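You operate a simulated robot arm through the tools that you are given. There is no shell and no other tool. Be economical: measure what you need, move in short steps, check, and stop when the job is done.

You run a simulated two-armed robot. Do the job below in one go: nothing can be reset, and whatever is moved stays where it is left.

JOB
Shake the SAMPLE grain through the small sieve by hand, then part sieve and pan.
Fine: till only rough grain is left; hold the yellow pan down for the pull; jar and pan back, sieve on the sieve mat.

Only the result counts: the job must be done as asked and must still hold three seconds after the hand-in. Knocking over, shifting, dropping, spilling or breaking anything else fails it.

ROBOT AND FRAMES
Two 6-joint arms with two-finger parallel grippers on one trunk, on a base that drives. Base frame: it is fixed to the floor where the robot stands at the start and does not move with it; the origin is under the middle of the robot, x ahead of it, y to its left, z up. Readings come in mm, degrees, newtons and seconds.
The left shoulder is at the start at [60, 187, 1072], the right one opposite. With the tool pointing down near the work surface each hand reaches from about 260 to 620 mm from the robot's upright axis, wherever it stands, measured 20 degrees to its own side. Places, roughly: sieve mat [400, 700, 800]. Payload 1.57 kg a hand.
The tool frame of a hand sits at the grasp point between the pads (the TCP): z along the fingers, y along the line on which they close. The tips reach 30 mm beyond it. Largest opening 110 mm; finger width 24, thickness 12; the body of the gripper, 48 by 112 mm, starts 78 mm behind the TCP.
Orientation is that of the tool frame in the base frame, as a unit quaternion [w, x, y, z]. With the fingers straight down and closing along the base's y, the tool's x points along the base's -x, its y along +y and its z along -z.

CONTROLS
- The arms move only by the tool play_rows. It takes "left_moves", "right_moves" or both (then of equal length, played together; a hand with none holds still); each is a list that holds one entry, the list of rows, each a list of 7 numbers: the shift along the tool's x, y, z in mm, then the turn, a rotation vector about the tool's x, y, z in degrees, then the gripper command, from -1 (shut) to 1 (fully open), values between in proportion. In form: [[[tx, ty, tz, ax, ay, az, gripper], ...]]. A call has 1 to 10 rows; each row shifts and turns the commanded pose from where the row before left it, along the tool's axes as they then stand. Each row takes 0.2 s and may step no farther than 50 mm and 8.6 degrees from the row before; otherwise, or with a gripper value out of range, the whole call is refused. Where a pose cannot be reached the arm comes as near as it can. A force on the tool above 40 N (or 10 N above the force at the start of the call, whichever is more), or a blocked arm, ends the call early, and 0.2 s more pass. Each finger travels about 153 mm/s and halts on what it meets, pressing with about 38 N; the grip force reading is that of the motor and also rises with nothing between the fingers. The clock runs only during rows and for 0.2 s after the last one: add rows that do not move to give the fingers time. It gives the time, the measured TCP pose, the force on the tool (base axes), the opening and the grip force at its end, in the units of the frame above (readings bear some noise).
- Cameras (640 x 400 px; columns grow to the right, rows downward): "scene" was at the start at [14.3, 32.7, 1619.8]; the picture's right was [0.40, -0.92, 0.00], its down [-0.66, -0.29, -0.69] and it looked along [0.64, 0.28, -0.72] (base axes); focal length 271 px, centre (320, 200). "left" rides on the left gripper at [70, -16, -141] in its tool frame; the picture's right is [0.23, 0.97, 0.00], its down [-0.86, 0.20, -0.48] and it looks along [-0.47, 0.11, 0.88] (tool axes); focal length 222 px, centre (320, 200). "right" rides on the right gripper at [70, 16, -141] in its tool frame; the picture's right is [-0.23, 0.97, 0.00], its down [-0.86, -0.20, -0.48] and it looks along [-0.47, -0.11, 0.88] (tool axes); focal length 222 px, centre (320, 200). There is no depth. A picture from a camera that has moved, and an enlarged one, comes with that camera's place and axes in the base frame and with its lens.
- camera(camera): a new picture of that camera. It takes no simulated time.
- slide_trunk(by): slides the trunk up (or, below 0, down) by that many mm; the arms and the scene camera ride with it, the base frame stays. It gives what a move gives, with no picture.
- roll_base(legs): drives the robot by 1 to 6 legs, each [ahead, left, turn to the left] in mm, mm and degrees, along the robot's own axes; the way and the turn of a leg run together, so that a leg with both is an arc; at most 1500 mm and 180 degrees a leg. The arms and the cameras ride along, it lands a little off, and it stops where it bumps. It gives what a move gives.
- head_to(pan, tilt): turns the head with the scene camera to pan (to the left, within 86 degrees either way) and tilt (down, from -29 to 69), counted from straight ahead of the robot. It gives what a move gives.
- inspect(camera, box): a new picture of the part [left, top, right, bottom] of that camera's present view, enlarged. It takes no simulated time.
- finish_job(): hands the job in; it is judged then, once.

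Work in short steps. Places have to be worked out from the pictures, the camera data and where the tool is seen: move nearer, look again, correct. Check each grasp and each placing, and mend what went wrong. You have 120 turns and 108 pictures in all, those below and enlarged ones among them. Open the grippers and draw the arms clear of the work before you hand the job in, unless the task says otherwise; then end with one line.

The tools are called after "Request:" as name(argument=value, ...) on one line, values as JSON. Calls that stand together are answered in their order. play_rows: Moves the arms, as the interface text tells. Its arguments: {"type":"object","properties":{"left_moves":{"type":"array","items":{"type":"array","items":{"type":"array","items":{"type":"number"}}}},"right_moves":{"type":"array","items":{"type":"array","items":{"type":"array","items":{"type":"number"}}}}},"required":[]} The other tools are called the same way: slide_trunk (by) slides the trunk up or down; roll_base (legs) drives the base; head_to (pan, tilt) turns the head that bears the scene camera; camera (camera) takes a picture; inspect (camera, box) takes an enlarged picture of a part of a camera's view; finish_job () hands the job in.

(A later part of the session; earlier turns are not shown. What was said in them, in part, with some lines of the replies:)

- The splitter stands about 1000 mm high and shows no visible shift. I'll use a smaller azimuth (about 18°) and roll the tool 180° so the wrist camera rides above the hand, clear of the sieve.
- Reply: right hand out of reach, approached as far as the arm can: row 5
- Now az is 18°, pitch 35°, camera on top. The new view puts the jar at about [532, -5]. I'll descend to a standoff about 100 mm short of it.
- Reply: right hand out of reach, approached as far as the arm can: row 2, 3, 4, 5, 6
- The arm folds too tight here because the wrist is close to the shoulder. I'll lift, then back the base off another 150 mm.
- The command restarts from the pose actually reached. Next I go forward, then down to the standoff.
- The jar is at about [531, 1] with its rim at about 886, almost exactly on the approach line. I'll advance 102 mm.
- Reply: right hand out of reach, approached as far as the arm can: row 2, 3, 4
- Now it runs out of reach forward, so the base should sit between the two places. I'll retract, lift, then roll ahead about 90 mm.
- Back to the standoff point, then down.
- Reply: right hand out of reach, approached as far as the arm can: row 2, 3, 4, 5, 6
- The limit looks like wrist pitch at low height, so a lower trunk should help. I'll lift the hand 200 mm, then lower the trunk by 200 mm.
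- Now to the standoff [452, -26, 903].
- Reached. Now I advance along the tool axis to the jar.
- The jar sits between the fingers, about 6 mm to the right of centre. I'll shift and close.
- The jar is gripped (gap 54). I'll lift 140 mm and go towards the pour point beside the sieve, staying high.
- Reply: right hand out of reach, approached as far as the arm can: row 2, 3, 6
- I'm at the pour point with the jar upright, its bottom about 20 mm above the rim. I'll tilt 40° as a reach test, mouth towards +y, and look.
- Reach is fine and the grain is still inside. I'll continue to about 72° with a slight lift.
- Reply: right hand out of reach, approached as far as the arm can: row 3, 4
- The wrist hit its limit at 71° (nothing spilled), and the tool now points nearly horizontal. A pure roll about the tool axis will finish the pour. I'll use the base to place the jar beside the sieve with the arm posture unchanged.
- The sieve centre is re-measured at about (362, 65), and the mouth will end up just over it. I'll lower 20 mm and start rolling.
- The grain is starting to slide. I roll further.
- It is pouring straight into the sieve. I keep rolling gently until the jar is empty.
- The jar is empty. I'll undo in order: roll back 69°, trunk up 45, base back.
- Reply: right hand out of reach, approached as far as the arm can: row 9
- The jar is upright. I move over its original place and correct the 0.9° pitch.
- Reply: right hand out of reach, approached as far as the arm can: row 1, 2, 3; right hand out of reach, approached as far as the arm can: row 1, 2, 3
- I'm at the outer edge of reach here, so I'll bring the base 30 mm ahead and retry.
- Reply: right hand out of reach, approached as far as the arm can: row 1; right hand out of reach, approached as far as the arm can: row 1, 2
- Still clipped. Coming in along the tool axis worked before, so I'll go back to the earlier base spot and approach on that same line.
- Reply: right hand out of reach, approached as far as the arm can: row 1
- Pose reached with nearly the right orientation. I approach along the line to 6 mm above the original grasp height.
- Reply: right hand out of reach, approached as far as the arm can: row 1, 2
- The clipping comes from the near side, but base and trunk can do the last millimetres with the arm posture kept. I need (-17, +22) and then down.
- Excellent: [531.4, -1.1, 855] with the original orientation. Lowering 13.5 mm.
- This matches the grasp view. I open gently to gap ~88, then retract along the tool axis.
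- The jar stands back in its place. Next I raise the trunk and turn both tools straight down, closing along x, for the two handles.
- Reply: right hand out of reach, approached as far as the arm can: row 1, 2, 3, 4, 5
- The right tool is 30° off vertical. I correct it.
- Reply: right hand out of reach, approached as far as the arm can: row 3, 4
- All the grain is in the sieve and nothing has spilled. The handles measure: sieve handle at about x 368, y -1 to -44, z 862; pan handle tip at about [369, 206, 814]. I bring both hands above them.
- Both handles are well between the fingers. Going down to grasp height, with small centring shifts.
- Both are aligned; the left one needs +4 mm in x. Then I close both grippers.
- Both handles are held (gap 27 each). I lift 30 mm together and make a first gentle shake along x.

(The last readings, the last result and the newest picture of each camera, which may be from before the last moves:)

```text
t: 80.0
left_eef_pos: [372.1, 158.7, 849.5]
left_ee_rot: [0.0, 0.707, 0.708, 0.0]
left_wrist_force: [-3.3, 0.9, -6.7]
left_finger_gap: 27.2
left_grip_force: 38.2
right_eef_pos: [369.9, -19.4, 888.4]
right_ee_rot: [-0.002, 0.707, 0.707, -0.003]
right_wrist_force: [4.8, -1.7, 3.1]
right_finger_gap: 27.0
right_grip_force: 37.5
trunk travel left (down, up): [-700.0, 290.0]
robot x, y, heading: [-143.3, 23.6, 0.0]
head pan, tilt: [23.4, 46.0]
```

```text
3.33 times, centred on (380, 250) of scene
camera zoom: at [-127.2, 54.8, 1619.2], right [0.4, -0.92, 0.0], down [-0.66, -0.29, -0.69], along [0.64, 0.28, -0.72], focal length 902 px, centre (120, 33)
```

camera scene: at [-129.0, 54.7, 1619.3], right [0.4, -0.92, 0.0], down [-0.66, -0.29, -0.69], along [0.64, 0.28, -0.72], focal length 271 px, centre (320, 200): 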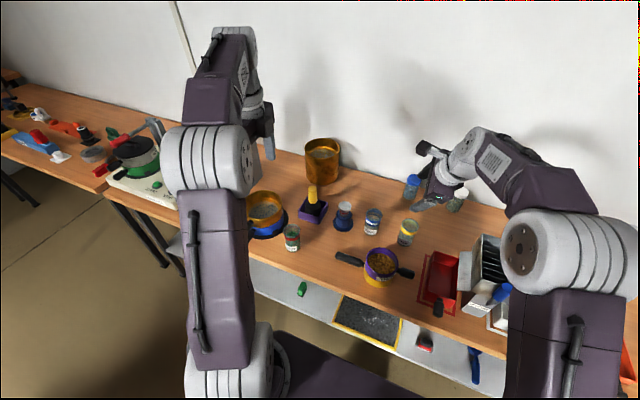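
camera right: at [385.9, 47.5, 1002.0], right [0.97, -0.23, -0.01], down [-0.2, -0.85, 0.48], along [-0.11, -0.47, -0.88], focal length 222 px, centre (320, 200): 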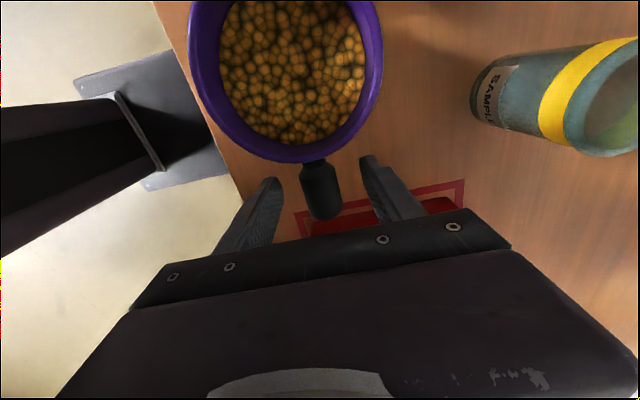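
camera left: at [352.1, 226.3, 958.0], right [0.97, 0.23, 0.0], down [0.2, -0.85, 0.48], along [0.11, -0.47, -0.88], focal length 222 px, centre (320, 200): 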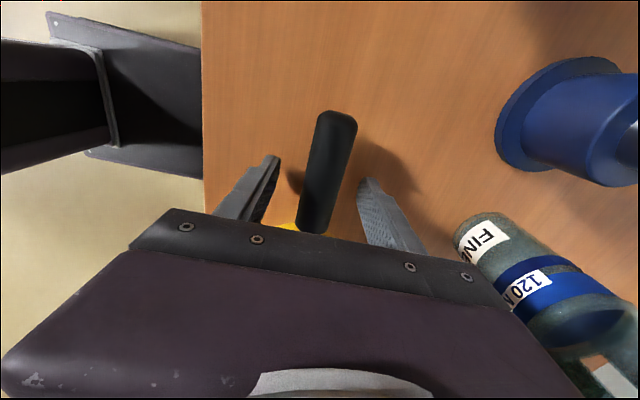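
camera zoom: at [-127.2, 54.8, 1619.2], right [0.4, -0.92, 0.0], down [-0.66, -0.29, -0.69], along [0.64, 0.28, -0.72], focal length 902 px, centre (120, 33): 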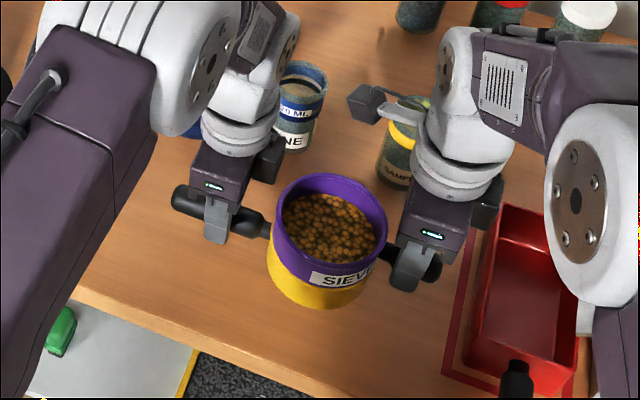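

It lifted as one piece and level. Now a proper shake: 10 strokes along x, then 10 in x/y.

Request:
play_rows(right_moves=[[[0, 15, 0, 0, 0, 0, -1], [0, -30, 0, 0, 0, 0, -1], [0, 30, 0, 0, 0, 0, -1], [0, -30, 0, 0, 0, 0, -1], [0, 30, 0, 0, 0, 0, -1], [0, -30, 0, 0, 0, 0, -1], [0, 30, 0, 0, 0, 0, -1], [0, -30, 0, 0, 0, 0, -1], [0, 30, 0, 0, 0, 0, -1], [0, -15, 0, 0, 0, 0, -1]]], left_moves=[[[0, 15, 0, 0, 0, 0, -1], [0, -30, 0, 0, 0, 0, -1], [0, 30, 0, 0, 0, 0, -1], [0, -30, 0, 0, 0, 0, -1], [0, 30, 0, 0, 0, 0, -1], [0, -30, 0, 0, 0, 0, -1], [0, 30, 0, 0, 0, 0, -1], [0, -30, 0, 0, 0, 0, -1], [0, 30, 0, 0, 0, 0, -1], [0, -15, 0, 0, 0, 0, -1]]])

Request:
play_rows(right_moves=[[[12, 0, 0, 0, 0, 0, -1], [-24, 0, 0, 0, 0, 0, -1], [24, 0, 0, 0, 0, 0, -1], [-24, 0, 0, 0, 0, 0, -1], [12, 0, 0, 0, 0, 0, -1], [0, 15, 0, 0, 0, 0, -1], [0, -30, 0, 0, 0, 0, -1], [0, 30, 0, 0, 0, 0, -1], [0, -30, 0, 0, 0, 0, -1], [0, 15, 0, 0, 0, 0, -1]]], left_moves=[[[12, 0, 0, 0, 0, 0, -1], [-24, 0, 0, 0, 0, 0, -1], [24, 0, 0, 0, 0, 0, -1], [-24, 0, 0, 0, 0, 0, -1], [12, 0, 0, 0, 0, 0, -1], [0, 15, 0, 0, 0, 0, -1], [0, -30, 0, 0, 0, 0, -1], [0, 30, 0, 0, 0, 0, -1], [0, -30, 0, 0, 0, 0, -1], [0, 15, 0, 0, 0, 0, -1]]])

Request:
inspect(camera="scene", box=[340, 210, 420, 270])

Request:
camera(camera="right")

```text
t: 82.2
left_eef_pos: [372.9, 158.0, 849.6]
left_ee_rot: [0.0, 0.707, 0.707, 0.001]
left_wrist_force: [-11.0, 11.5, 1.3]
left_finger_gap: 27.2
left_grip_force: 38.0
right_eef_pos: [367.3, -19.5, 887.7]
right_ee_rot: [-0.002, 0.707, 0.707, -0.003]
right_wrist_force: [10.5, -9.9, -5.8]
right_finger_gap: 27.3
right_grip_force: 37.7
trunk travel left (down, up): [-700.0, 290.0]
robot x, y, heading: [-142.0, 22.5, 0.1]
head pan, tilt: [23.4, 46.0]
```

```text
t: 84.4
left_eef_pos: [372.8, 157.2, 847.8]
left_ee_rot: [-0.001, 0.707, 0.707, -0.002]
left_wrist_force: [-10.1, -7.1, -6.9]
left_finger_gap: 27.0
left_grip_force: 37.4
right_eef_pos: [368.5, -21.2, 887.5]
right_ee_rot: [-0.003, 0.708, 0.706, -0.001]
right_wrist_force: [11.2, 6.1, 2.8]
right_finger_gap: 27.0
right_grip_force: 37.3
trunk travel left (down, up): [-700.0, 290.0]
robot x, y, heading: [-143.0, 22.3, 0.1]
head pan, tilt: [23.4, 46.0]
```

```text
6.67 times, centred on (380, 240) of scene
camera zoom: at [-127.0, 54.6, 1619.3], right [0.4, -0.92, 0.0], down [-0.66, -0.29, -0.69], along [0.64, 0.28, -0.72], focal length 1804 px, centre (-80, -67)
```

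zoom: 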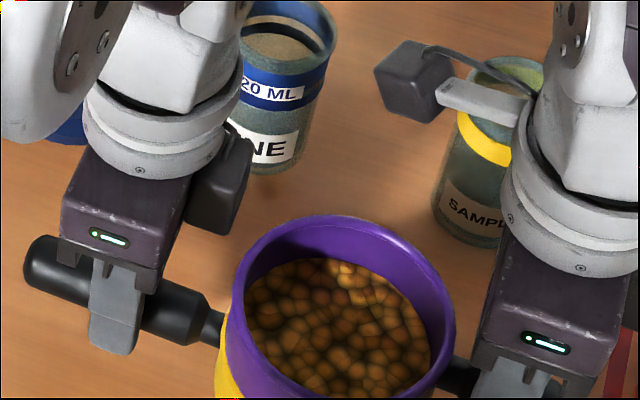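

```text
50 pictures are left
camera right: at [385.0, 48.0, 1028.3], right [0.97, -0.23, -0.01], down [-0.2, -0.86, 0.48], along [-0.11, -0.46, -0.88], focal length 222 px, centre (320, 200)
```

right: 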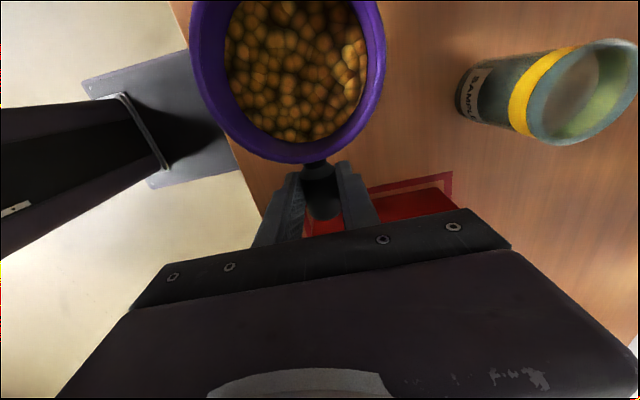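

The level has dropped and the grains look coarser. Keep shaking.

Request:
play_rows(right_moves=[[[0, 15, 0, 0, 0, 0, -1], [0, -30, 0, 0, 0, 0, -1], [0, 30, 0, 0, 0, 0, -1], [0, -30, 0, 0, 0, 0, -1], [0, 30, 0, 0, 0, 0, -1], [0, -30, 0, 0, 0, 0, -1], [0, 30, 0, 0, 0, 0, -1], [0, -30, 0, 0, 0, 0, -1], [0, 30, 0, 0, 0, 0, -1], [0, -15, 0, 0, 0, 0, -1]]], left_moves=[[[0, 15, 0, 0, 0, 0, -1], [0, -30, 0, 0, 0, 0, -1], [0, 30, 0, 0, 0, 0, -1], [0, -30, 0, 0, 0, 0, -1], [0, 30, 0, 0, 0, 0, -1], [0, -30, 0, 0, 0, 0, -1], [0, 30, 0, 0, 0, 0, -1], [0, -30, 0, 0, 0, 0, -1], [0, 30, 0, 0, 0, 0, -1], [0, -15, 0, 0, 0, 0, -1]]])

Request:
play_rows(right_moves=[[[0, 15, 0, 0, 0, 0, -1], [0, -30, 0, 0, 0, 0, -1], [0, 30, 0, 0, 0, 0, -1], [0, -30, 0, 0, 0, 0, -1], [0, 30, 0, 0, 0, 0, -1], [0, -30, 0, 0, 0, 0, -1], [0, 30, 0, 0, 0, 0, -1], [0, -30, 0, 0, 0, 0, -1], [0, 30, 0, 0, 0, 0, -1], [0, -15, 0, 0, 0, 0, -1]]], left_moves=[[[0, 15, 0, 0, 0, 0, -1], [0, -30, 0, 0, 0, 0, -1], [0, 30, 0, 0, 0, 0, -1], [0, -30, 0, 0, 0, 0, -1], [0, 30, 0, 0, 0, 0, -1], [0, -30, 0, 0, 0, 0, -1], [0, 30, 0, 0, 0, 0, -1], [0, -30, 0, 0, 0, 0, -1], [0, 30, 0, 0, 0, 0, -1], [0, -15, 0, 0, 0, 0, -1]]])

Request:
play_rows(right_moves=[[[0, 15, 0, 0, 0, 0, -1], [0, -30, 0, 0, 0, 0, -1], [0, 30, 0, 0, 0, 0, -1], [0, -30, 0, 0, 0, 0, -1], [0, 30, 0, 0, 0, 0, -1], [0, -30, 0, 0, 0, 0, -1], [0, 30, 0, 0, 0, 0, -1], [0, -30, 0, 0, 0, 0, -1], [0, 30, 0, 0, 0, 0, -1], [0, -15, 0, 0, 0, 0, -1]]], left_moves=[[[0, 15, 0, 0, 0, 0, -1], [0, -30, 0, 0, 0, 0, -1], [0, 30, 0, 0, 0, 0, -1], [0, -30, 0, 0, 0, 0, -1], [0, 30, 0, 0, 0, 0, -1], [0, -30, 0, 0, 0, 0, -1], [0, 30, 0, 0, 0, 0, -1], [0, -30, 0, 0, 0, 0, -1], [0, 30, 0, 0, 0, 0, -1], [0, -15, 0, 0, 0, 0, -1]]])

Request:
inspect(camera="right", box=[180, 0, 400, 170])

Request:
inspect(camera="scene", box=[340, 210, 420, 270])

```text
t: 86.6
left_eef_pos: [369.6, 156.7, 849.4]
left_ee_rot: [0.001, 0.707, 0.708, -0.001]
left_wrist_force: [-5.4, -9.1, 0.6]
left_finger_gap: 27.0
left_grip_force: 38.3
right_eef_pos: [366.7, -21.4, 889.6]
right_ee_rot: [-0.001, 0.708, 0.706, -0.003]
right_wrist_force: [4.4, 9.0, -2.5]
right_finger_gap: 27.2
right_grip_force: 37.9
trunk travel left (down, up): [-700.0, 290.0]
robot x, y, heading: [-142.8, 19.8, 0.3]
head pan, tilt: [23.4, 46.0]
```

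```text
t: 88.8
left_eef_pos: [370.4, 157.9, 850.2]
left_ee_rot: [-0.001, 0.707, 0.707, 0.0]
left_wrist_force: [-1.3, 23.6, -5.6]
left_finger_gap: 27.2
left_grip_force: 37.9
right_eef_pos: [366.0, -21.5, 891.1]
right_ee_rot: [-0.002, 0.708, 0.707, -0.005]
right_wrist_force: [-0.4, -23.7, 2.4]
right_finger_gap: 27.0
right_grip_force: 37.5
trunk travel left (down, up): [-700.0, 290.0]
robot x, y, heading: [-139.0, 18.3, 0.1]
head pan, tilt: [23.4, 46.0]
```

```text
t: 91.0
left_eef_pos: [370.9, 154.8, 850.6]
left_ee_rot: [0.0, 0.707, 0.708, -0.001]
left_wrist_force: [-6.4, -16.5, 0.6]
left_finger_gap: 27.0
left_grip_force: 37.5
right_eef_pos: [365.4, -21.7, 889.8]
right_ee_rot: [-0.001, 0.707, 0.707, -0.001]
right_wrist_force: [5.6, 16.4, -4.4]
right_finger_gap: 26.8
right_grip_force: 37.7
trunk travel left (down, up): [-700.0, 290.0]
robot x, y, heading: [-143.2, 24.6, 0.1]
head pan, tilt: [23.4, 46.0]
```

```text
2.35 times, centred on (290, 85) of right
camera zoom: at [382.2, 47.7, 1032.1], right [0.97, -0.23, 0.0], down [-0.2, -0.86, 0.48], along [-0.11, -0.46, -0.88], focal length 523 px, centre (391, 471)
```

zoom: 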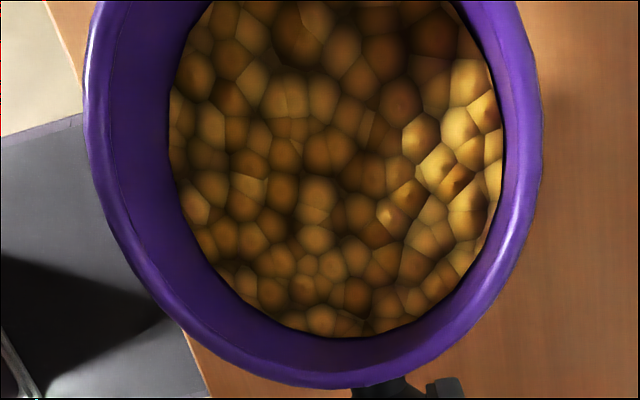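

```text
6.67 times, centred on (380, 240) of scene
camera zoom: at [-130.0, 54.8, 1619.3], right [0.4, -0.92, 0.0], down [-0.66, -0.29, -0.7], along [0.64, 0.28, -0.72], focal length 1804 px, centre (-80, -67)
```

zoom: 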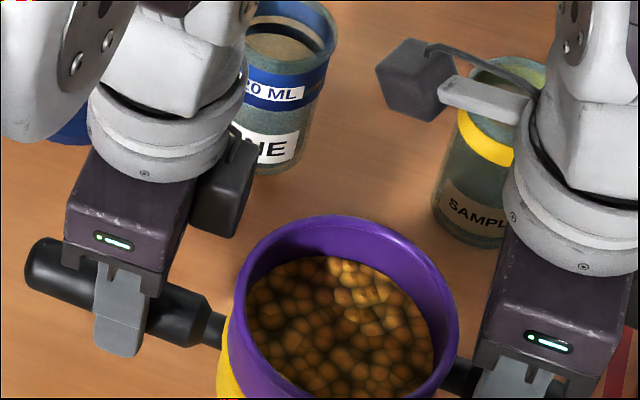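

Similar to the last look, so nearly done. I'll do three more vigorous rounds and compare.

Request:
play_rows(right_moves=[[[0, 20, 0, 0, 0, 0, -1], [0, -40, 0, 0, 0, 0, -1], [0, 40, 0, 0, 0, 0, -1], [0, -40, 0, 0, 0, 0, -1], [0, 40, 0, 0, 0, 0, -1], [0, -40, 0, 0, 0, 0, -1], [0, 40, 0, 0, 0, 0, -1], [0, -40, 0, 0, 0, 0, -1], [0, 40, 0, 0, 0, 0, -1], [0, -20, 0, 0, 0, 0, -1]]], left_moves=[[[0, 20, 0, 0, 0, 0, -1], [0, -40, 0, 0, 0, 0, -1], [0, 40, 0, 0, 0, 0, -1], [0, -40, 0, 0, 0, 0, -1], [0, 40, 0, 0, 0, 0, -1], [0, -40, 0, 0, 0, 0, -1], [0, 40, 0, 0, 0, 0, -1], [0, -40, 0, 0, 0, 0, -1], [0, 40, 0, 0, 0, 0, -1], [0, -20, 0, 0, 0, 0, -1]]])

Request:
play_rows(right_moves=[[[0, 20, 0, 0, 0, 0, -1], [0, -40, 0, 0, 0, 0, -1], [0, 40, 0, 0, 0, 0, -1], [0, -40, 0, 0, 0, 0, -1], [0, 40, 0, 0, 0, 0, -1], [0, -40, 0, 0, 0, 0, -1], [0, 40, 0, 0, 0, 0, -1], [0, -40, 0, 0, 0, 0, -1], [0, 40, 0, 0, 0, 0, -1], [0, -20, 0, 0, 0, 0, -1]]], left_moves=[[[0, 20, 0, 0, 0, 0, -1], [0, -40, 0, 0, 0, 0, -1], [0, 40, 0, 0, 0, 0, -1], [0, -40, 0, 0, 0, 0, -1], [0, 40, 0, 0, 0, 0, -1], [0, -40, 0, 0, 0, 0, -1], [0, 40, 0, 0, 0, 0, -1], [0, -40, 0, 0, 0, 0, -1], [0, 40, 0, 0, 0, 0, -1], [0, -20, 0, 0, 0, 0, -1]]])

Request:
play_rows(right_moves=[[[0, 20, 0, 0, 0, 0, -1], [0, -40, 0, 0, 0, 0, -1], [0, 40, 0, 0, 0, 0, -1], [0, -40, 0, 0, 0, 0, -1], [0, 40, 0, 0, 0, 0, -1], [0, -40, 0, 0, 0, 0, -1], [0, 40, 0, 0, 0, 0, -1], [0, -40, 0, 0, 0, 0, -1], [0, 20, 0, 0, 0, 0, -1], [0, 0, 0, 0, 0, 0, -1]]], left_moves=[[[0, 20, 0, 0, 0, 0, -1], [0, -40, 0, 0, 0, 0, -1], [0, 40, 0, 0, 0, 0, -1], [0, -40, 0, 0, 0, 0, -1], [0, 40, 0, 0, 0, 0, -1], [0, -40, 0, 0, 0, 0, -1], [0, 40, 0, 0, 0, 0, -1], [0, -40, 0, 0, 0, 0, -1], [0, 20, 0, 0, 0, 0, -1], [0, 0, 0, 0, 0, 0, -1]]])

Request:
inspect(camera="right", box=[180, 0, 400, 170])

Request:
inspect(camera="scene", box=[340, 210, 420, 270])

```text
t: 93.2
left_eef_pos: [370.7, 159.0, 849.4]
left_ee_rot: [0.001, 0.707, 0.708, -0.001]
left_wrist_force: [3.4, -13.7, 3.2]
left_finger_gap: 27.4
left_grip_force: 37.6
right_eef_pos: [370.3, -21.3, 890.7]
right_ee_rot: [-0.001, 0.708, 0.706, -0.003]
right_wrist_force: [-5.5, 13.9, -5.1]
right_finger_gap: 27.3
right_grip_force: 38.0
trunk travel left (down, up): [-700.0, 290.0]
robot x, y, heading: [-141.2, 21.2, -0.0]
head pan, tilt: [23.4, 46.0]
```

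```text
t: 95.4
left_eef_pos: [371.6, 159.6, 852.2]
left_ee_rot: [-0.001, 0.706, 0.708, -0.001]
left_wrist_force: [-3.1, 20.9, -5.0]
left_finger_gap: 26.9
left_grip_force: 37.5
right_eef_pos: [369.6, -21.3, 890.5]
right_ee_rot: [-0.001, 0.708, 0.707, -0.002]
right_wrist_force: [3.8, -21.3, 1.7]
right_finger_gap: 26.9
right_grip_force: 37.9
trunk travel left (down, up): [-700.0, 290.0]
robot x, y, heading: [-147.0, 21.3, 0.2]
head pan, tilt: [23.4, 46.0]
```

```text
t: 97.6
left_eef_pos: [375.2, 159.2, 849.0]
left_ee_rot: [0.0, 0.706, 0.708, -0.002]
left_wrist_force: [-8.2, -4.8, -2.9]
left_finger_gap: 27.2
left_grip_force: 38.2
right_eef_pos: [369.3, -16.9, 887.1]
right_ee_rot: [-0.003, 0.708, 0.706, -0.002]
right_wrist_force: [7.1, 4.6, -1.9]
right_finger_gap: 27.1
right_grip_force: 37.8
trunk travel left (down, up): [-700.0, 290.0]
robot x, y, heading: [-144.1, 21.9, 0.1]
head pan, tilt: [23.4, 46.0]
```

```text
2.35 times, centred on (290, 85) of right
camera zoom: at [386.0, 51.2, 1028.3], right [0.97, -0.23, -0.01], down [-0.2, -0.86, 0.48], along [-0.11, -0.46, -0.88], focal length 523 px, centre (391, 471)
```

zoom: 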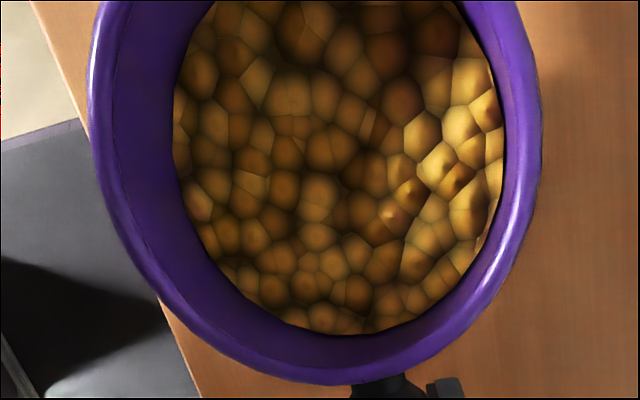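

```text
6.67 times, centred on (380, 240) of scene
camera zoom: at [-126.9, 54.9, 1619.2], right [0.4, -0.92, 0.0], down [-0.66, -0.29, -0.69], along [0.64, 0.28, -0.72], focal length 1804 px, centre (-80, -67)
```

zoom: 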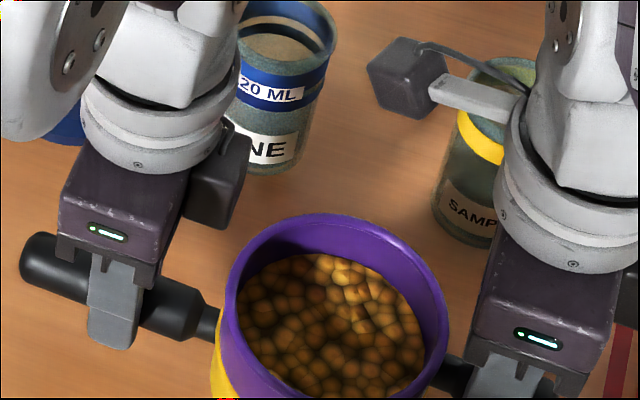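

No change between rounds, so the sifting is complete. I lower both hands together by 30 mm to the original spot.

Request:
play_rows(right_moves=[[[0, 0, 10, 0, 0, 0, -1], [0, 0, 10, 0, 0, 0, -1], [0, 0, 8, 0, 0, 0, -1], [0, 0, 0, 0, 0, 0, -1], [0, 0, 0, 0, 0, 0, -1]]], left_moves=[[[0, 0, 10, 0, 0, 0, -1], [0, 0, 10, 0, 0, 0, -1], [0, 0, 8, 0, 0, 0, -1], [0, 0, 0, 0, 0, 0, -1], [0, 0, 0, 0, 0, 0, -1]]])

```text
t: 98.8
left_eef_pos: [371.9, 158.8, 822.9]
left_ee_rot: [0.001, 0.706, 0.709, 0.0]
left_wrist_force: [-1.1, -31.1, 14.2]
left_finger_gap: 27.2
left_grip_force: 38.0
right_eef_pos: [368.0, -19.2, 863.3]
right_ee_rot: [-0.001, 0.708, 0.706, 0.0]
right_wrist_force: [10.3, 30.5, 3.0]
right_finger_gap: 27.0
right_grip_force: 38.2
trunk travel left (down, up): [-700.0, 290.0]
robot x, y, heading: [-145.0, 22.6, 0.1]
head pan, tilt: [23.4, 46.0]
```

The pan is touching down, but the hands pull apart along y (±31 N). I ease each inwards a little and settle.

Request:
play_rows(right_moves=[[[1.5, 0, 1, 0, 0, 0, -1], [0, 0, 1, 0, 0, 0, -1], [0, 0, 0, 0, 0, 0, -1]]], left_moves=[[[-1.5, 0, 1, 0, 0, 0, -1], [0, 0, 1, 0, 0, 0, -1], [0, 0, 0, 0, 0, 0, -1]]])

Request:
inspect(camera="scene", box=[300, 190, 460, 310])

```text
t: 99.6
left_eef_pos: [372.9, 159.8, 820.2]
left_ee_rot: [-0.001, 0.707, 0.708, 0.001]
left_wrist_force: [-2.4, 3.1, 15.8]
left_finger_gap: 27.2
left_grip_force: 37.6
right_eef_pos: [369.4, -19.2, 860.4]
right_ee_rot: [0.0, 0.708, 0.706, -0.003]
right_wrist_force: [15.5, -0.5, 16.9]
right_finger_gap: 27.2
right_grip_force: 38.1
trunk travel left (down, up): [-700.0, 290.0]
robot x, y, heading: [-141.8, 21.3, 0.1]
head pan, tilt: [23.4, 46.0]
```

```text
3.33 times, centred on (380, 250) of scene
camera zoom: at [-130.7, 55.4, 1619.5], right [0.4, -0.92, 0.0], down [-0.66, -0.29, -0.7], along [0.64, 0.28, -0.72], focal length 902 px, centre (120, 33)
```

zoom: 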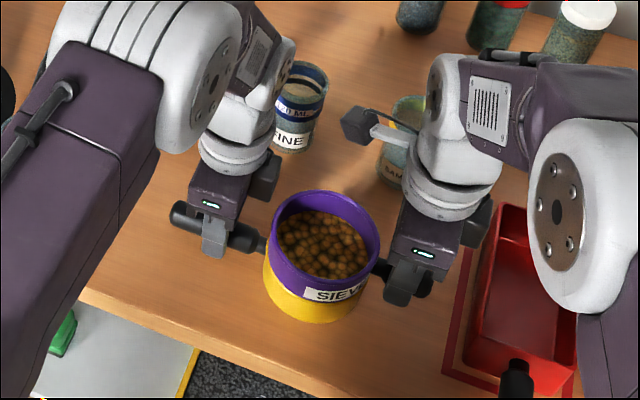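

It is seated on the table at its place. Now the pull: left holds the pan handle down, right lifts slowly straight up.

Request:
play_rows(right_moves=[[[0, 0, -3, 0, 0, 0, -1], [0, 0, -3, 0, 0, 0, -1], [0, 0, -3, 0, 0, 0, -1], [0, 0, -3, 0, 0, 0, -1], [0, 0, 0, 0, 0, 0, -1]]], left_moves=[[[0, 0, 1, 0, 0, 0, -1], [0, 0, 0, 0, 0, 0, -1], [0, 0, 0, 0, 0, 0, -1], [0, 0, 0, 0, 0, 0, -1], [0, 0, 0, 0, 0, 0, -1]]])

Request:
inspect(camera="scene", box=[300, 190, 460, 310])

```text
t: 100.8
left_eef_pos: [371.7, 157.3, 816.9]
left_ee_rot: [-0.001, 0.706, 0.708, 0.0]
left_wrist_force: [-1.8, -0.1, 2.4]
left_finger_gap: 27.3
left_grip_force: 37.9
right_eef_pos: [367.9, -19.5, 871.6]
right_ee_rot: [-0.003, 0.707, 0.707, -0.003]
right_wrist_force: [-0.1, -0.1, -0.7]
right_finger_gap: 26.7
right_grip_force: 37.3
trunk travel left (down, up): [-700.0, 290.0]
robot x, y, heading: [-142.6, 22.3, -0.1]
head pan, tilt: [23.4, 46.0]
```

```text
3.33 times, centred on (380, 250) of scene
camera zoom: at [-129.7, 54.7, 1619.1], right [0.4, -0.92, 0.0], down [-0.66, -0.29, -0.69], along [0.64, 0.28, -0.72], focal length 902 px, centre (120, 33)
```

zoom: 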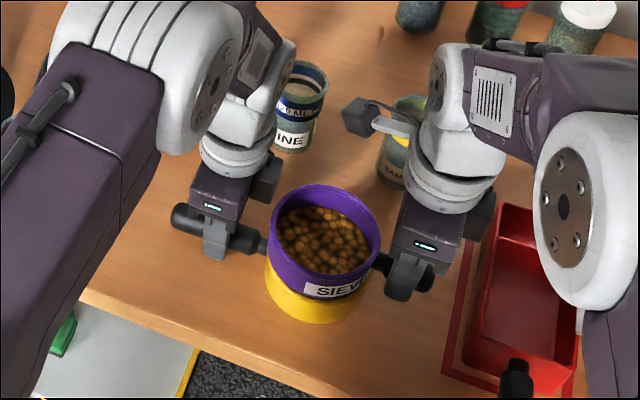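

The sieve is free (forces near zero) and the pan stays put. I keep lifting straight up while the left hand holds.

Request:
play_rows(right_moves=[[[0, 0, -8, 0, 0, 0, -1], [0, 0, -8, 0, 0, 0, -1], [0, 0, -12, 0, 0, 0, -1], [0, 0, -15, 0, 0, 0, -1], [0, 0, -20, 0, 0, 0, -1], [0, 0, -20, 0, 0, 0, -1], [0, 0, -20, 0, 0, 0, -1], [0, 0, -20, 0, 0, 0, -1], [0, 0, 0, 0, 0, 0, -1]]], left_moves=[[[0, 0, 0, 0, 0, 0, -1], [0, 0, 0, 0, 0, 0, -1], [0, 0, 0, 0, 0, 0, -1], [0, 0, 0, 0, 0, 0, -1], [0, 0, 0, 0, 0, 0, -1], [0, 0, 0, 0, 0, 0, -1], [0, 0, 0, 0, 0, 0, -1], [0, 0, 0, 0, 0, 0, -1], [0, 0, 0, 0, 0, 0, -1]]])

Request:
camera(camera="scene")

Request:
camera(camera="left")

```text
t: 102.8
left_eef_pos: [371.7, 157.5, 817.4]
left_ee_rot: [-0.001, 0.707, 0.708, -0.001]
left_wrist_force: [-0.3, 0.6, -1.3]
left_finger_gap: 27.0
left_grip_force: 38.0
right_eef_pos: [369.1, -19.5, 991.8]
right_ee_rot: [-0.002, 0.708, 0.706, -0.003]
right_wrist_force: [0.1, 0.5, -1.6]
right_finger_gap: 27.0
right_grip_force: 37.4
trunk travel left (down, up): [-700.0, 290.0]
robot x, y, heading: [-144.3, 21.1, 0.1]
head pan, tilt: [23.4, 46.0]
```

```text
43 pictures are left
camera scene: at [-128.1, 54.7, 1619.3], right [0.4, -0.92, 0.0], down [-0.66, -0.29, -0.69], along [0.64, 0.28, -0.72], focal length 271 px, centre (320, 200)
```

scene: 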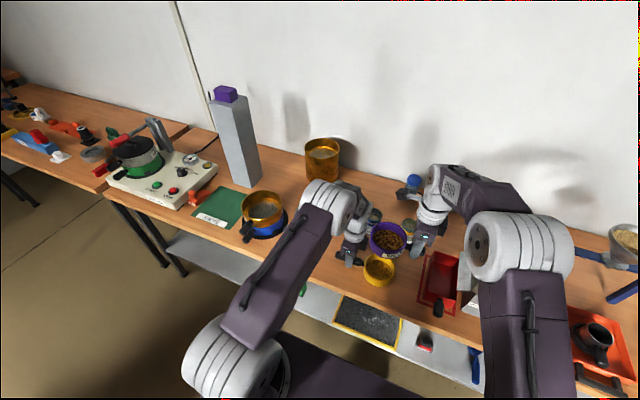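

```text
42 pictures are left
camera left: at [356.9, 227.2, 959.0], right [0.97, 0.23, 0.0], down [0.2, -0.85, 0.48], along [0.11, -0.47, -0.88], focal length 222 px, centre (320, 200)
```

left: 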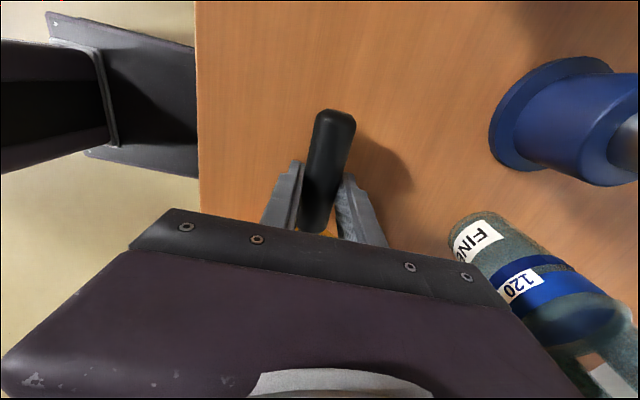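

Request:
inspect(camera="scene", box=[340, 205, 440, 295])

```text
4.44 times, centred on (390, 250) of scene
camera zoom: at [-128.1, 54.7, 1619.3], right [0.4, -0.92, 0.0], down [-0.66, -0.29, -0.69], along [0.64, 0.28, -0.72], focal length 1203 px, centre (9, -22)
```

zoom: 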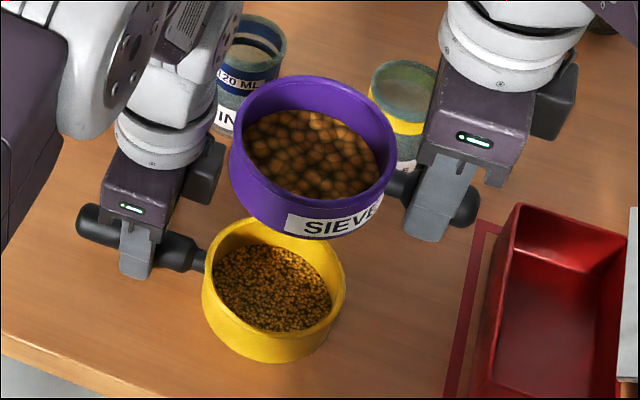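

Clean split: fine grain in the pan, coarse in the sieve. I release the pan handle and lift the left hand straight up.

Request:
play_rows(left_moves=[[[0, 0, 0, 0, 0, 0, -0.3], [0, 0, 0, 0, 0, 0, 0.2], [0, 0, 0, 0, 0, 0, 0.2], [0, 0, -25, 0, 0, 0, 0.2], [0, 0, -45, 0, 0, 0, 0.2], [0, 0, -45, 0, 0, 0, 0.2], [0, 0, -45, 0, 0, 0, 0.2], [20, 0, -45, 0, 0, 0, 0.2], [30, 0, -35, 0, 0, 0, 0.2], [30, 0, -35, 0, 0, 0, 0.2]]])

Request:
camera(camera="scene")

```text
t: 105.0
left_eef_pos: [371.6, 239.9, 1095.5]
left_ee_rot: [0.0, 0.706, 0.708, -0.001]
left_wrist_force: [-0.1, -0.6, 0.0]
left_finger_gap: 66.0
left_grip_force: 0.0
right_eef_pos: [369.0, -18.7, 993.3]
right_ee_rot: [-0.002, 0.708, 0.706, -0.003]
right_wrist_force: [-0.1, 0.5, -1.4]
right_finger_gap: 26.9
right_grip_force: 38.1
trunk travel left (down, up): [-700.0, 290.0]
robot x, y, heading: [-141.3, 20.9, 0.0]
head pan, tilt: [23.4, 46.0]
```

```text
40 pictures are left
camera scene: at [-129.6, 55.7, 1619.2], right [0.4, -0.92, 0.0], down [-0.66, -0.29, -0.69], along [0.64, 0.28, -0.72], focal length 271 px, centre (320, 200)
```

scene: 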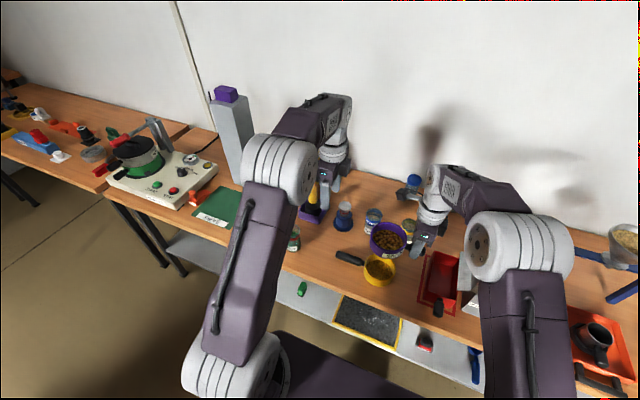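

Next is the mat (about x 323–517, y 635–825, centre about (420, 732)). I first need to know how high the handle sits above the sieve's bottom edge, so I look closer.

Request:
inspect(camera="scene", box=[364, 210, 444, 260])

Request:
inspect(camera="scene", box=[180, 170, 300, 245])

```text
8.00 times, centred on (404, 235) of scene
camera zoom: at [-129.6, 55.7, 1619.2], right [0.4, -0.92, 0.0], down [-0.66, -0.29, -0.69], along [0.64, 0.28, -0.72], focal length 2165 px, centre (-352, -80)
```

zoom: 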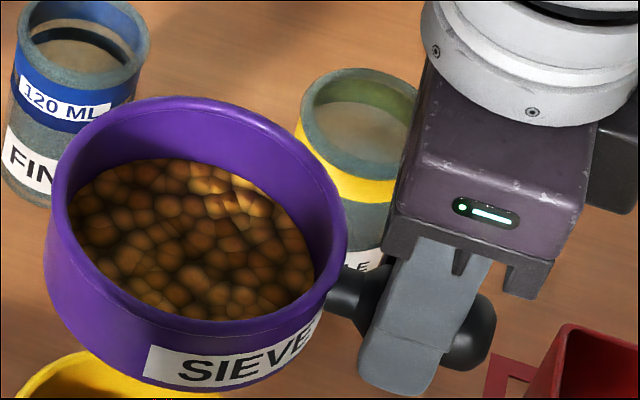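

```text
5.33 times, centred on (240, 208) of scene
camera zoom: at [-129.6, 55.7, 1619.2], right [0.4, -0.92, 0.0], down [-0.66, -0.29, -0.69], along [0.64, 0.28, -0.72], focal length 1443 px, centre (747, 160)
```

zoom: 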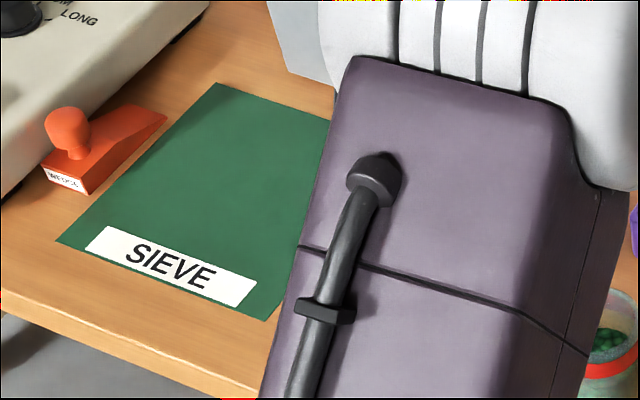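

The handle sits about 25 mm above the sieve's bottom edge and the tips reach about 20 mm below it, so setting down is feasible. For the drive I tuck the left hand up and back, and raise the trunk 100 mm.

Request:
play_rows(left_moves=[[[0, -25, -30, 0, 0, 0, 0.2], [0, -25, -30, 0, 0, 0, 0.2], [0, -25, -30, 0, 0, 0, 0.2], [0, -15, -20, 0, 0, 0, 0.2], [0, 0, 0, 0, 0, 0, 0.2]]])

Request:
slide_trunk(by=100)

Request:
head_to(pan=45, tilt=40)

Request:
camera(camera="scene")

```text
t: 106.2
left_eef_pos: [283.4, 237.4, 1204.7]
left_ee_rot: [-0.001, 0.706, 0.708, 0.0]
left_wrist_force: [0.5, 0.4, 0.1]
left_finger_gap: 66.0
left_grip_force: 0.1
right_eef_pos: [369.8, -19.9, 993.0]
right_ee_rot: [-0.003, 0.707, 0.707, -0.003]
right_wrist_force: [0.3, 0.8, -1.0]
right_finger_gap: 26.8
right_grip_force: 37.4
trunk travel left (down, up): [-700.0, 290.0]
robot x, y, heading: [-139.1, 24.9, 0.0]
head pan, tilt: [23.4, 46.0]
```

```text
t: 107.5
left_eef_pos: [283.9, 237.0, 1305.3]
left_ee_rot: [-0.001, 0.706, 0.708, 0.0]
left_wrist_force: [0.3, 0.7, 0.5]
left_finger_gap: 66.0
left_grip_force: 0.1
right_eef_pos: [369.5, -19.4, 1092.6]
right_ee_rot: [-0.002, 0.708, 0.707, -0.003]
right_wrist_force: [0.0, -0.4, -1.6]
right_finger_gap: 27.1
right_grip_force: 38.0
trunk travel left (down, up): [-800.0, 190.0]
robot x, y, heading: [-140.5, 19.8, 0.1]
head pan, tilt: [23.4, 46.0]
```

```text
t: 108.4
left_eef_pos: [282.7, 237.3, 1305.9]
left_ee_rot: [0.0, 0.707, 0.708, 0.0]
left_wrist_force: [0.1, -0.6, -0.8]
left_finger_gap: 66.0
left_grip_force: 0.0
right_eef_pos: [369.2, -19.4, 1092.9]
right_ee_rot: [-0.002, 0.707, 0.707, -0.003]
right_wrist_force: [0.3, -0.1, -1.7]
right_finger_gap: 27.3
right_grip_force: 37.9
trunk travel left (down, up): [-800.0, 190.0]
robot x, y, heading: [-144.1, 18.9, 0.2]
head pan, tilt: [45.0, 40.0]
```

```text
37 pictures are left
camera scene: at [-142.5, 82.8, 1727.9], right [0.71, -0.71, 0.0], down [-0.45, -0.46, -0.77], along [0.54, 0.54, -0.64], focal length 271 px, centre (320, 200)
```

scene: 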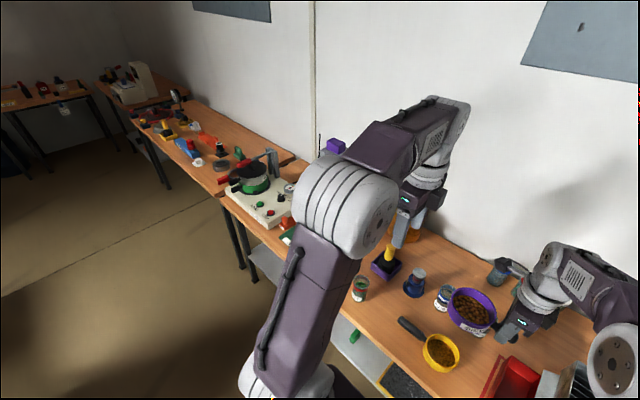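

The floor to the left is clear. I drive left in moderate legs.

Request:
roll_base(legs=[[0, 220, 0], [0, 220, 0], [0, 220, 0]])

Request:
head_to(pan=0, tilt=50)

Request:
camera(camera="scene")

Request:
camera(camera="right")

```text
t: 112.7
left_eef_pos: [282.3, 892.3, 1305.6]
left_ee_rot: [-0.001, 0.707, 0.707, 0.001]
left_wrist_force: [-0.4, -1.3, 0.4]
left_finger_gap: 66.0
left_grip_force: 0.1
right_eef_pos: [365.8, 635.4, 1092.8]
right_ee_rot: [-0.002, 0.709, 0.705, -0.003]
right_wrist_force: [0.4, -0.7, -2.0]
right_finger_gap: 26.7
right_grip_force: 37.5
trunk travel left (down, up): [-800.0, 190.0]
robot x, y, heading: [-146.9, 683.0, 0.1]
head pan, tilt: [45.0, 40.0]
```

```text
t: 113.8
left_eef_pos: [281.4, 893.6, 1304.1]
left_ee_rot: [0.0, 0.708, 0.707, 0.0]
left_wrist_force: [-1.7, 0.3, 0.9]
left_finger_gap: 65.8
left_grip_force: 0.0
right_eef_pos: [366.4, 637.1, 1093.6]
right_ee_rot: [-0.002, 0.709, 0.705, -0.003]
right_wrist_force: [-0.3, 0.1, -1.0]
right_finger_gap: 27.3
right_grip_force: 37.8
trunk travel left (down, up): [-800.0, 190.0]
robot x, y, heading: [-145.4, 682.6, -0.0]
head pan, tilt: [0.0, 50.0]
```

```text
36 pictures are left
camera scene: at [-128.0, 681.3, 1713.8], right [0.0, -1.0, 0.0], down [-0.77, 0.0, -0.64], along [0.64, 0.0, -0.77], focal length 271 px, centre (320, 200)
```

scene: 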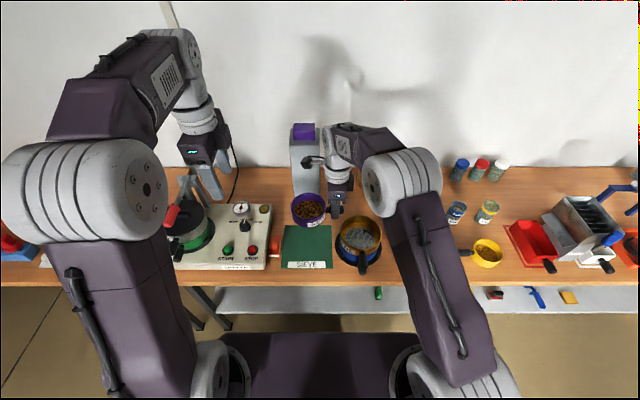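

```text
35 pictures are left
camera right: at [383.2, 706.2, 1234.2], right [0.97, -0.23, -0.01], down [-0.2, -0.85, 0.48], along [-0.12, -0.47, -0.88], focal length 222 px, centre (320, 200)
```

right: 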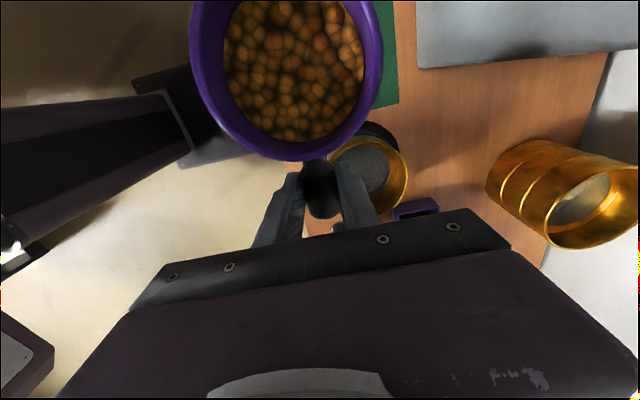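

The mat measures x 319–505, y 633–825. To stay clear of the big sieve next to it (edge at y≈625), I aim the small sieve's centre at (415, 750), so TCP (415, 669). A base move brings me there.

Request:
roll_base(legs=[[49, 32, 0]])

Request:
play_rows(right_moves=[[[0, 0, 30, 0, 0, 0, -1], [0, 0, 40, 0, 0, 0, -1], [0, 0, 40, 0, 0, 0, -1], [0, 0, 30, 0, 0, 0, -1], [0, 0, 0, 0, 0, 0, -1]]])

Request:
inspect(camera="scene", box=[250, 170, 410, 290])

Request:
camera(camera="right")

```text
t: 114.7
left_eef_pos: [323.6, 921.8, 1309.7]
left_ee_rot: [0.0, 0.708, 0.706, 0.003]
left_wrist_force: [-0.4, -0.7, 0.9]
left_finger_gap: 65.9
left_grip_force: 0.0
right_eef_pos: [409.0, 666.3, 1095.5]
right_ee_rot: [-0.001, 0.71, 0.705, 0.0]
right_wrist_force: [-1.2, -0.2, -1.6]
right_finger_gap: 27.1
right_grip_force: 37.8
trunk travel left (down, up): [-800.0, 190.0]
robot x, y, heading: [-98.1, 714.2, -0.5]
head pan, tilt: [0.0, 50.0]
```

```text
t: 115.9
left_eef_pos: [330.5, 925.1, 1305.4]
left_ee_rot: [0.0, 0.708, 0.707, 0.0]
left_wrist_force: [0.5, -0.5, -0.5]
left_finger_gap: 65.9
left_grip_force: 0.0
right_eef_pos: [415.2, 669.0, 956.0]
right_ee_rot: [-0.002, 0.709, 0.706, -0.003]
right_wrist_force: [-0.2, 0.5, -1.6]
right_finger_gap: 26.8
right_grip_force: 37.8
trunk travel left (down, up): [-800.0, 190.0]
robot x, y, heading: [-98.5, 711.0, -0.1]
head pan, tilt: [0.0, 50.0]
```

```text
3.33 times, centred on (330, 230) of scene
camera zoom: at [-80.5, 712.7, 1713.8], right [0.0, -1.0, 0.0], down [-0.77, 0.0, -0.64], along [0.64, 0.0, -0.77], focal length 902 px, centre (287, 100)
```

zoom: 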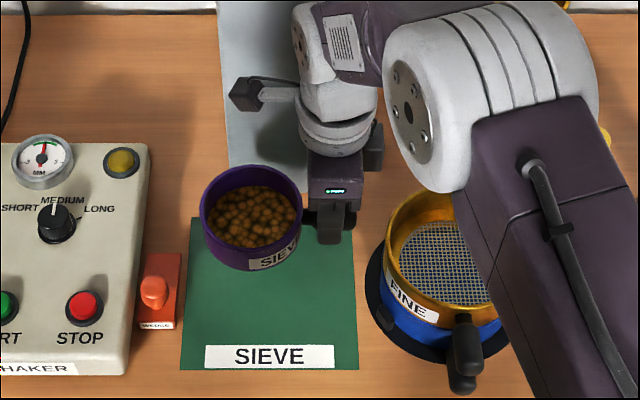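

```text
33 pictures are left
camera right: at [431.1, 738.2, 1096.7], right [0.97, -0.23, -0.01], down [-0.2, -0.85, 0.48], along [-0.12, -0.47, -0.88], focal length 222 px, centre (320, 200)
```

right: 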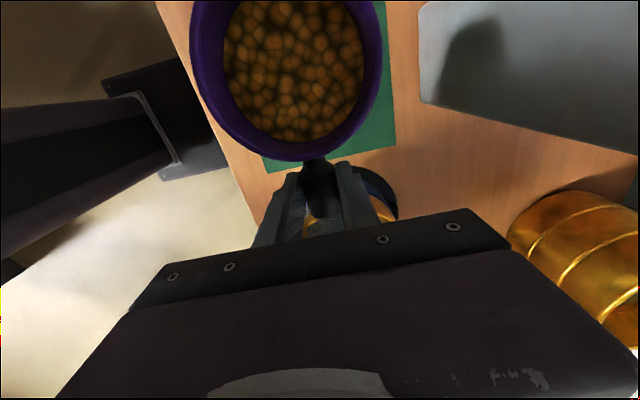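

Well aligned over the mat, with clearance to the big sieve. I lower 115 mm, then look.

Request:
play_rows(right_moves=[[[0, 0, 30, 0, 0, 0, -1], [0, 0, 30, 0, 0, 0, -1], [0, 0, 30, 0, 0, 0, -1], [0, 0, 25, 0, 0, 0, -1], [0, 0, 0, 0, 0, 0, -1]]])

Request:
inspect(camera="scene", box=[250, 170, 410, 290])

```text
t: 117.1
left_eef_pos: [331.0, 926.9, 1305.1]
left_ee_rot: [0.0, 0.708, 0.707, 0.001]
left_wrist_force: [0.6, -0.3, 0.3]
left_finger_gap: 66.2
left_grip_force: 0.0
right_eef_pos: [414.8, 667.4, 836.8]
right_ee_rot: [-0.002, 0.709, 0.705, -0.003]
right_wrist_force: [0.0, -0.1, -1.7]
right_finger_gap: 27.0
right_grip_force: 37.7
trunk travel left (down, up): [-800.0, 190.0]
robot x, y, heading: [-94.6, 711.7, -0.0]
head pan, tilt: [0.0, 50.0]
```

```text
3.33 times, centred on (330, 230) of scene
camera zoom: at [-79.3, 713.4, 1713.8], right [0.0, -1.0, 0.0], down [-0.77, 0.0, -0.64], along [0.64, 0.0, -0.77], focal length 902 px, centre (287, 100)
```

zoom: 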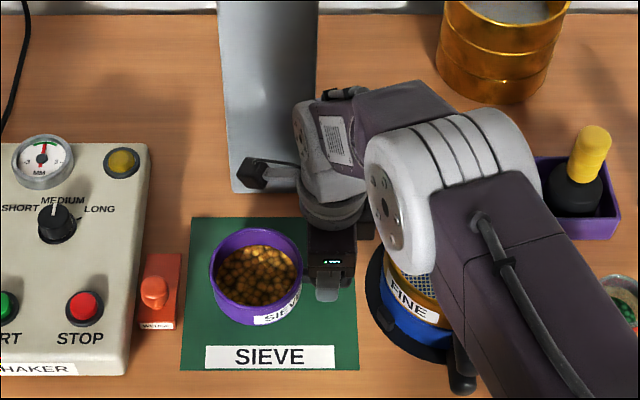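

Nicely centred on the mat. I lower in 3 mm steps until contact.

Request:
play_rows(right_moves=[[[0, 0, 4, 0, 0, 0, -1], [0, 0, 4, 0, 0, 0, -1], [0, 0, 4, 0, 0, 0, -1], [0, 0, 3, 0, 0, 0, -1], [0, 0, 0, 0, 0, 0, -1]]])

```text
t: 118.3
left_eef_pos: [328.6, 925.3, 1307.1]
left_ee_rot: [0.001, 0.708, 0.706, 0.001]
left_wrist_force: [-0.3, -0.1, 0.0]
left_finger_gap: 65.9
left_grip_force: 0.1
right_eef_pos: [415.2, 667.9, 824.7]
right_ee_rot: [-0.001, 0.71, 0.704, 0.0]
right_wrist_force: [4.3, -9.0, 25.8]
right_finger_gap: 27.3
right_grip_force: 37.7
trunk travel left (down, up): [-800.0, 190.0]
robot x, y, heading: [-96.7, 712.6, -0.1]
head pan, tilt: [0.0, 50.0]
```

Contact (26 N up) at TCP z 825, so the sieve is standing on the mat. I ease off slightly, check it sits flat, then open.

Request:
play_rows(right_moves=[[[0, 0, -2, 0, 0, 0, -1], [0, 0, 0, 0, 0, 0, -1]]])

Request:
inspect(camera="scene", box=[285, 210, 365, 270])

```text
t: 118.9
left_eef_pos: [330.1, 925.3, 1306.2]
left_ee_rot: [0.0, 0.708, 0.706, 0.0]
left_wrist_force: [0.5, -0.4, 0.3]
left_finger_gap: 66.3
left_grip_force: 0.0
right_eef_pos: [413.7, 667.8, 823.8]
right_ee_rot: [-0.003, 0.709, 0.705, -0.003]
right_wrist_force: [5.7, -3.6, 13.5]
right_finger_gap: 27.2
right_grip_force: 37.6
trunk travel left (down, up): [-800.0, 190.0]
robot x, y, heading: [-96.8, 713.0, 0.2]
head pan, tilt: [0.0, 50.0]
```

```text
6.67 times, centred on (325, 240) of scene
camera zoom: at [-80.2, 712.5, 1713.7], right [0.0, -1.0, 0.0], down [-0.77, 0.0, -0.64], along [0.64, 0.0, -0.77], focal length 1804 px, centre (287, -67)
```

zoom: 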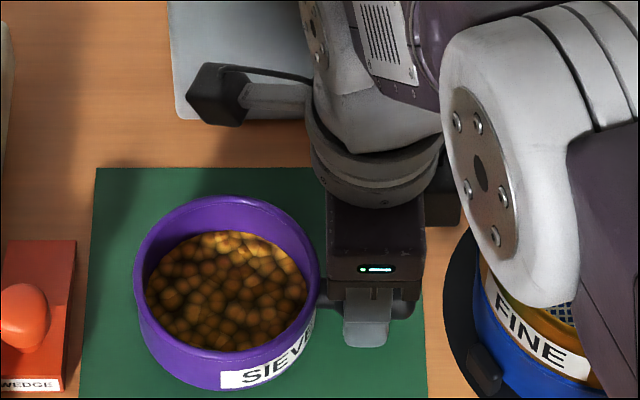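

The sieve is flat on the mat. I open slowly and lift straight up.

Request:
play_rows(right_moves=[[[0, 0, 0, 0, 0, 0, -0.4], [0, 0, 0, 0, 0, 0, -0.1], [0, 0, 0, 0, 0, 0, 0.1], [0, 0, 0, 0, 0, 0, 0.1], [0, 0, -20, 0, 0, 0, 0.1], [0, 0, -40, 0, 0, 0, 0.1], [0, 0, -45, 0, 0, 0, 0.1], [0, 0, -45, 0, 0, 0, 0.1], [0, 0, -45, 0, 0, 0, 0.1], [0, 0, -45, 0, 0, 0, 0.1]]])

Request:
camera(camera="scene")

Request:
inspect(camera="scene", box=[265, 195, 385, 285])

```text
t: 121.1
left_eef_pos: [329.0, 925.2, 1306.3]
left_ee_rot: [0.0, 0.708, 0.706, 0.0]
left_wrist_force: [0.1, -0.3, -0.1]
left_finger_gap: 65.9
left_grip_force: 0.1
right_eef_pos: [413.8, 670.7, 1067.0]
right_ee_rot: [-0.002, 0.709, 0.706, -0.003]
right_wrist_force: [-0.2, 0.2, -0.3]
right_finger_gap: 60.4
right_grip_force: 0.1
trunk travel left (down, up): [-800.0, 190.0]
robot x, y, heading: [-100.0, 712.6, 0.1]
head pan, tilt: [0.0, 50.0]
```

```text
30 pictures are left
camera scene: at [-80.4, 713.4, 1713.7], right [0.0, -1.0, 0.0], down [-0.77, 0.0, -0.64], along [0.64, 0.0, -0.77], focal length 271 px, centre (320, 200)
```

scene: 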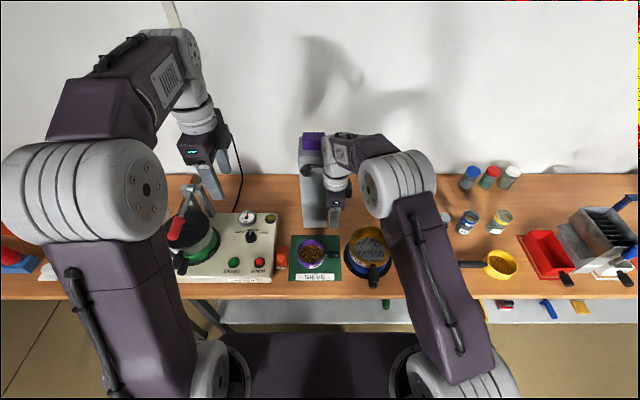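

```text
4.44 times, centred on (325, 240) of scene
camera zoom: at [-80.4, 713.4, 1713.7], right [0.0, -1.0, 0.0], down [-0.77, 0.0, -0.64], along [0.64, 0.0, -0.77], focal length 1203 px, centre (298, 22)
```

zoom: 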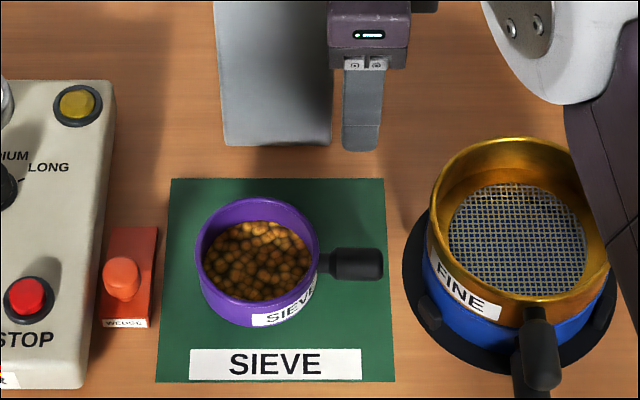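

The sieve stands entirely on its mat. I check the jar, pan and splitter.

Request:
inspect(camera="scene", box=[430, 150, 640, 320])

```text
2.35 times, centred on (535, 235) of scene
camera zoom: at [-80.4, 713.4, 1713.7], right [0.0, -1.0, 0.0], down [-0.77, 0.0, -0.64], along [0.64, 0.0, -0.77], focal length 637 px, centre (-186, 118)
```

zoom: 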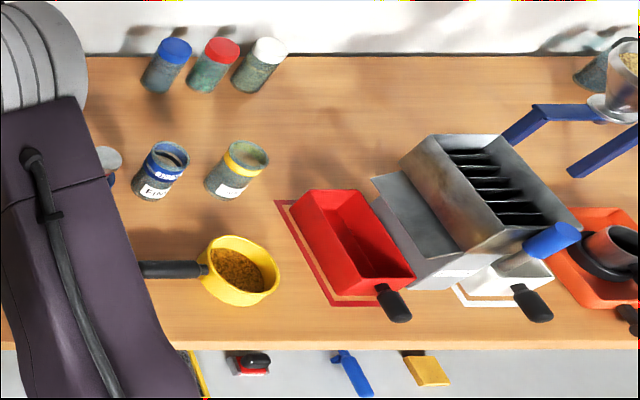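

Everything is in its place. I draw the robot back clear of the bench, then hand in.

Request:
roll_base(legs=[[-200, 0, 0]])

Request:
camera(camera="scene")

```text
t: 122.7
left_eef_pos: [137.9, 927.4, 1302.8]
left_ee_rot: [-0.002, 0.707, 0.707, -0.001]
left_wrist_force: [-0.4, 0.7, -0.1]
left_finger_gap: 65.9
left_grip_force: 0.0
right_eef_pos: [220.4, 672.0, 1064.8]
right_ee_rot: [-0.003, 0.709, 0.706, -0.005]
right_wrist_force: [0.0, 0.0, -0.6]
right_finger_gap: 60.7
right_grip_force: 0.0
trunk travel left (down, up): [-800.0, 190.0]
robot x, y, heading: [-292.3, 713.1, -0.1]
head pan, tilt: [0.0, 50.0]
```

```text
27 pictures are left
camera scene: at [-271.0, 713.7, 1713.7], right [0.0, -1.0, 0.0], down [-0.77, 0.0, -0.64], along [0.64, 0.0, -0.77], focal length 271 px, centre (320, 200)
```

scene: 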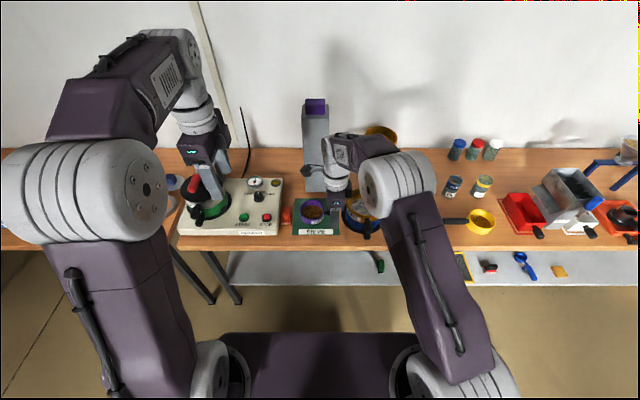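

All clear and standing; handing in.

Request:
finish_job()

```text
The job is handed in.
```

The SAMPLE grain is shaken through: the coarse grain is in the sieve on the sieve mat, the fine is in the yellow pan back at its place, and the empty jar is back in its spot. My wrist pressed lightly on the splitter (about 10 N) early on; I saw no shift. The job is handed in.
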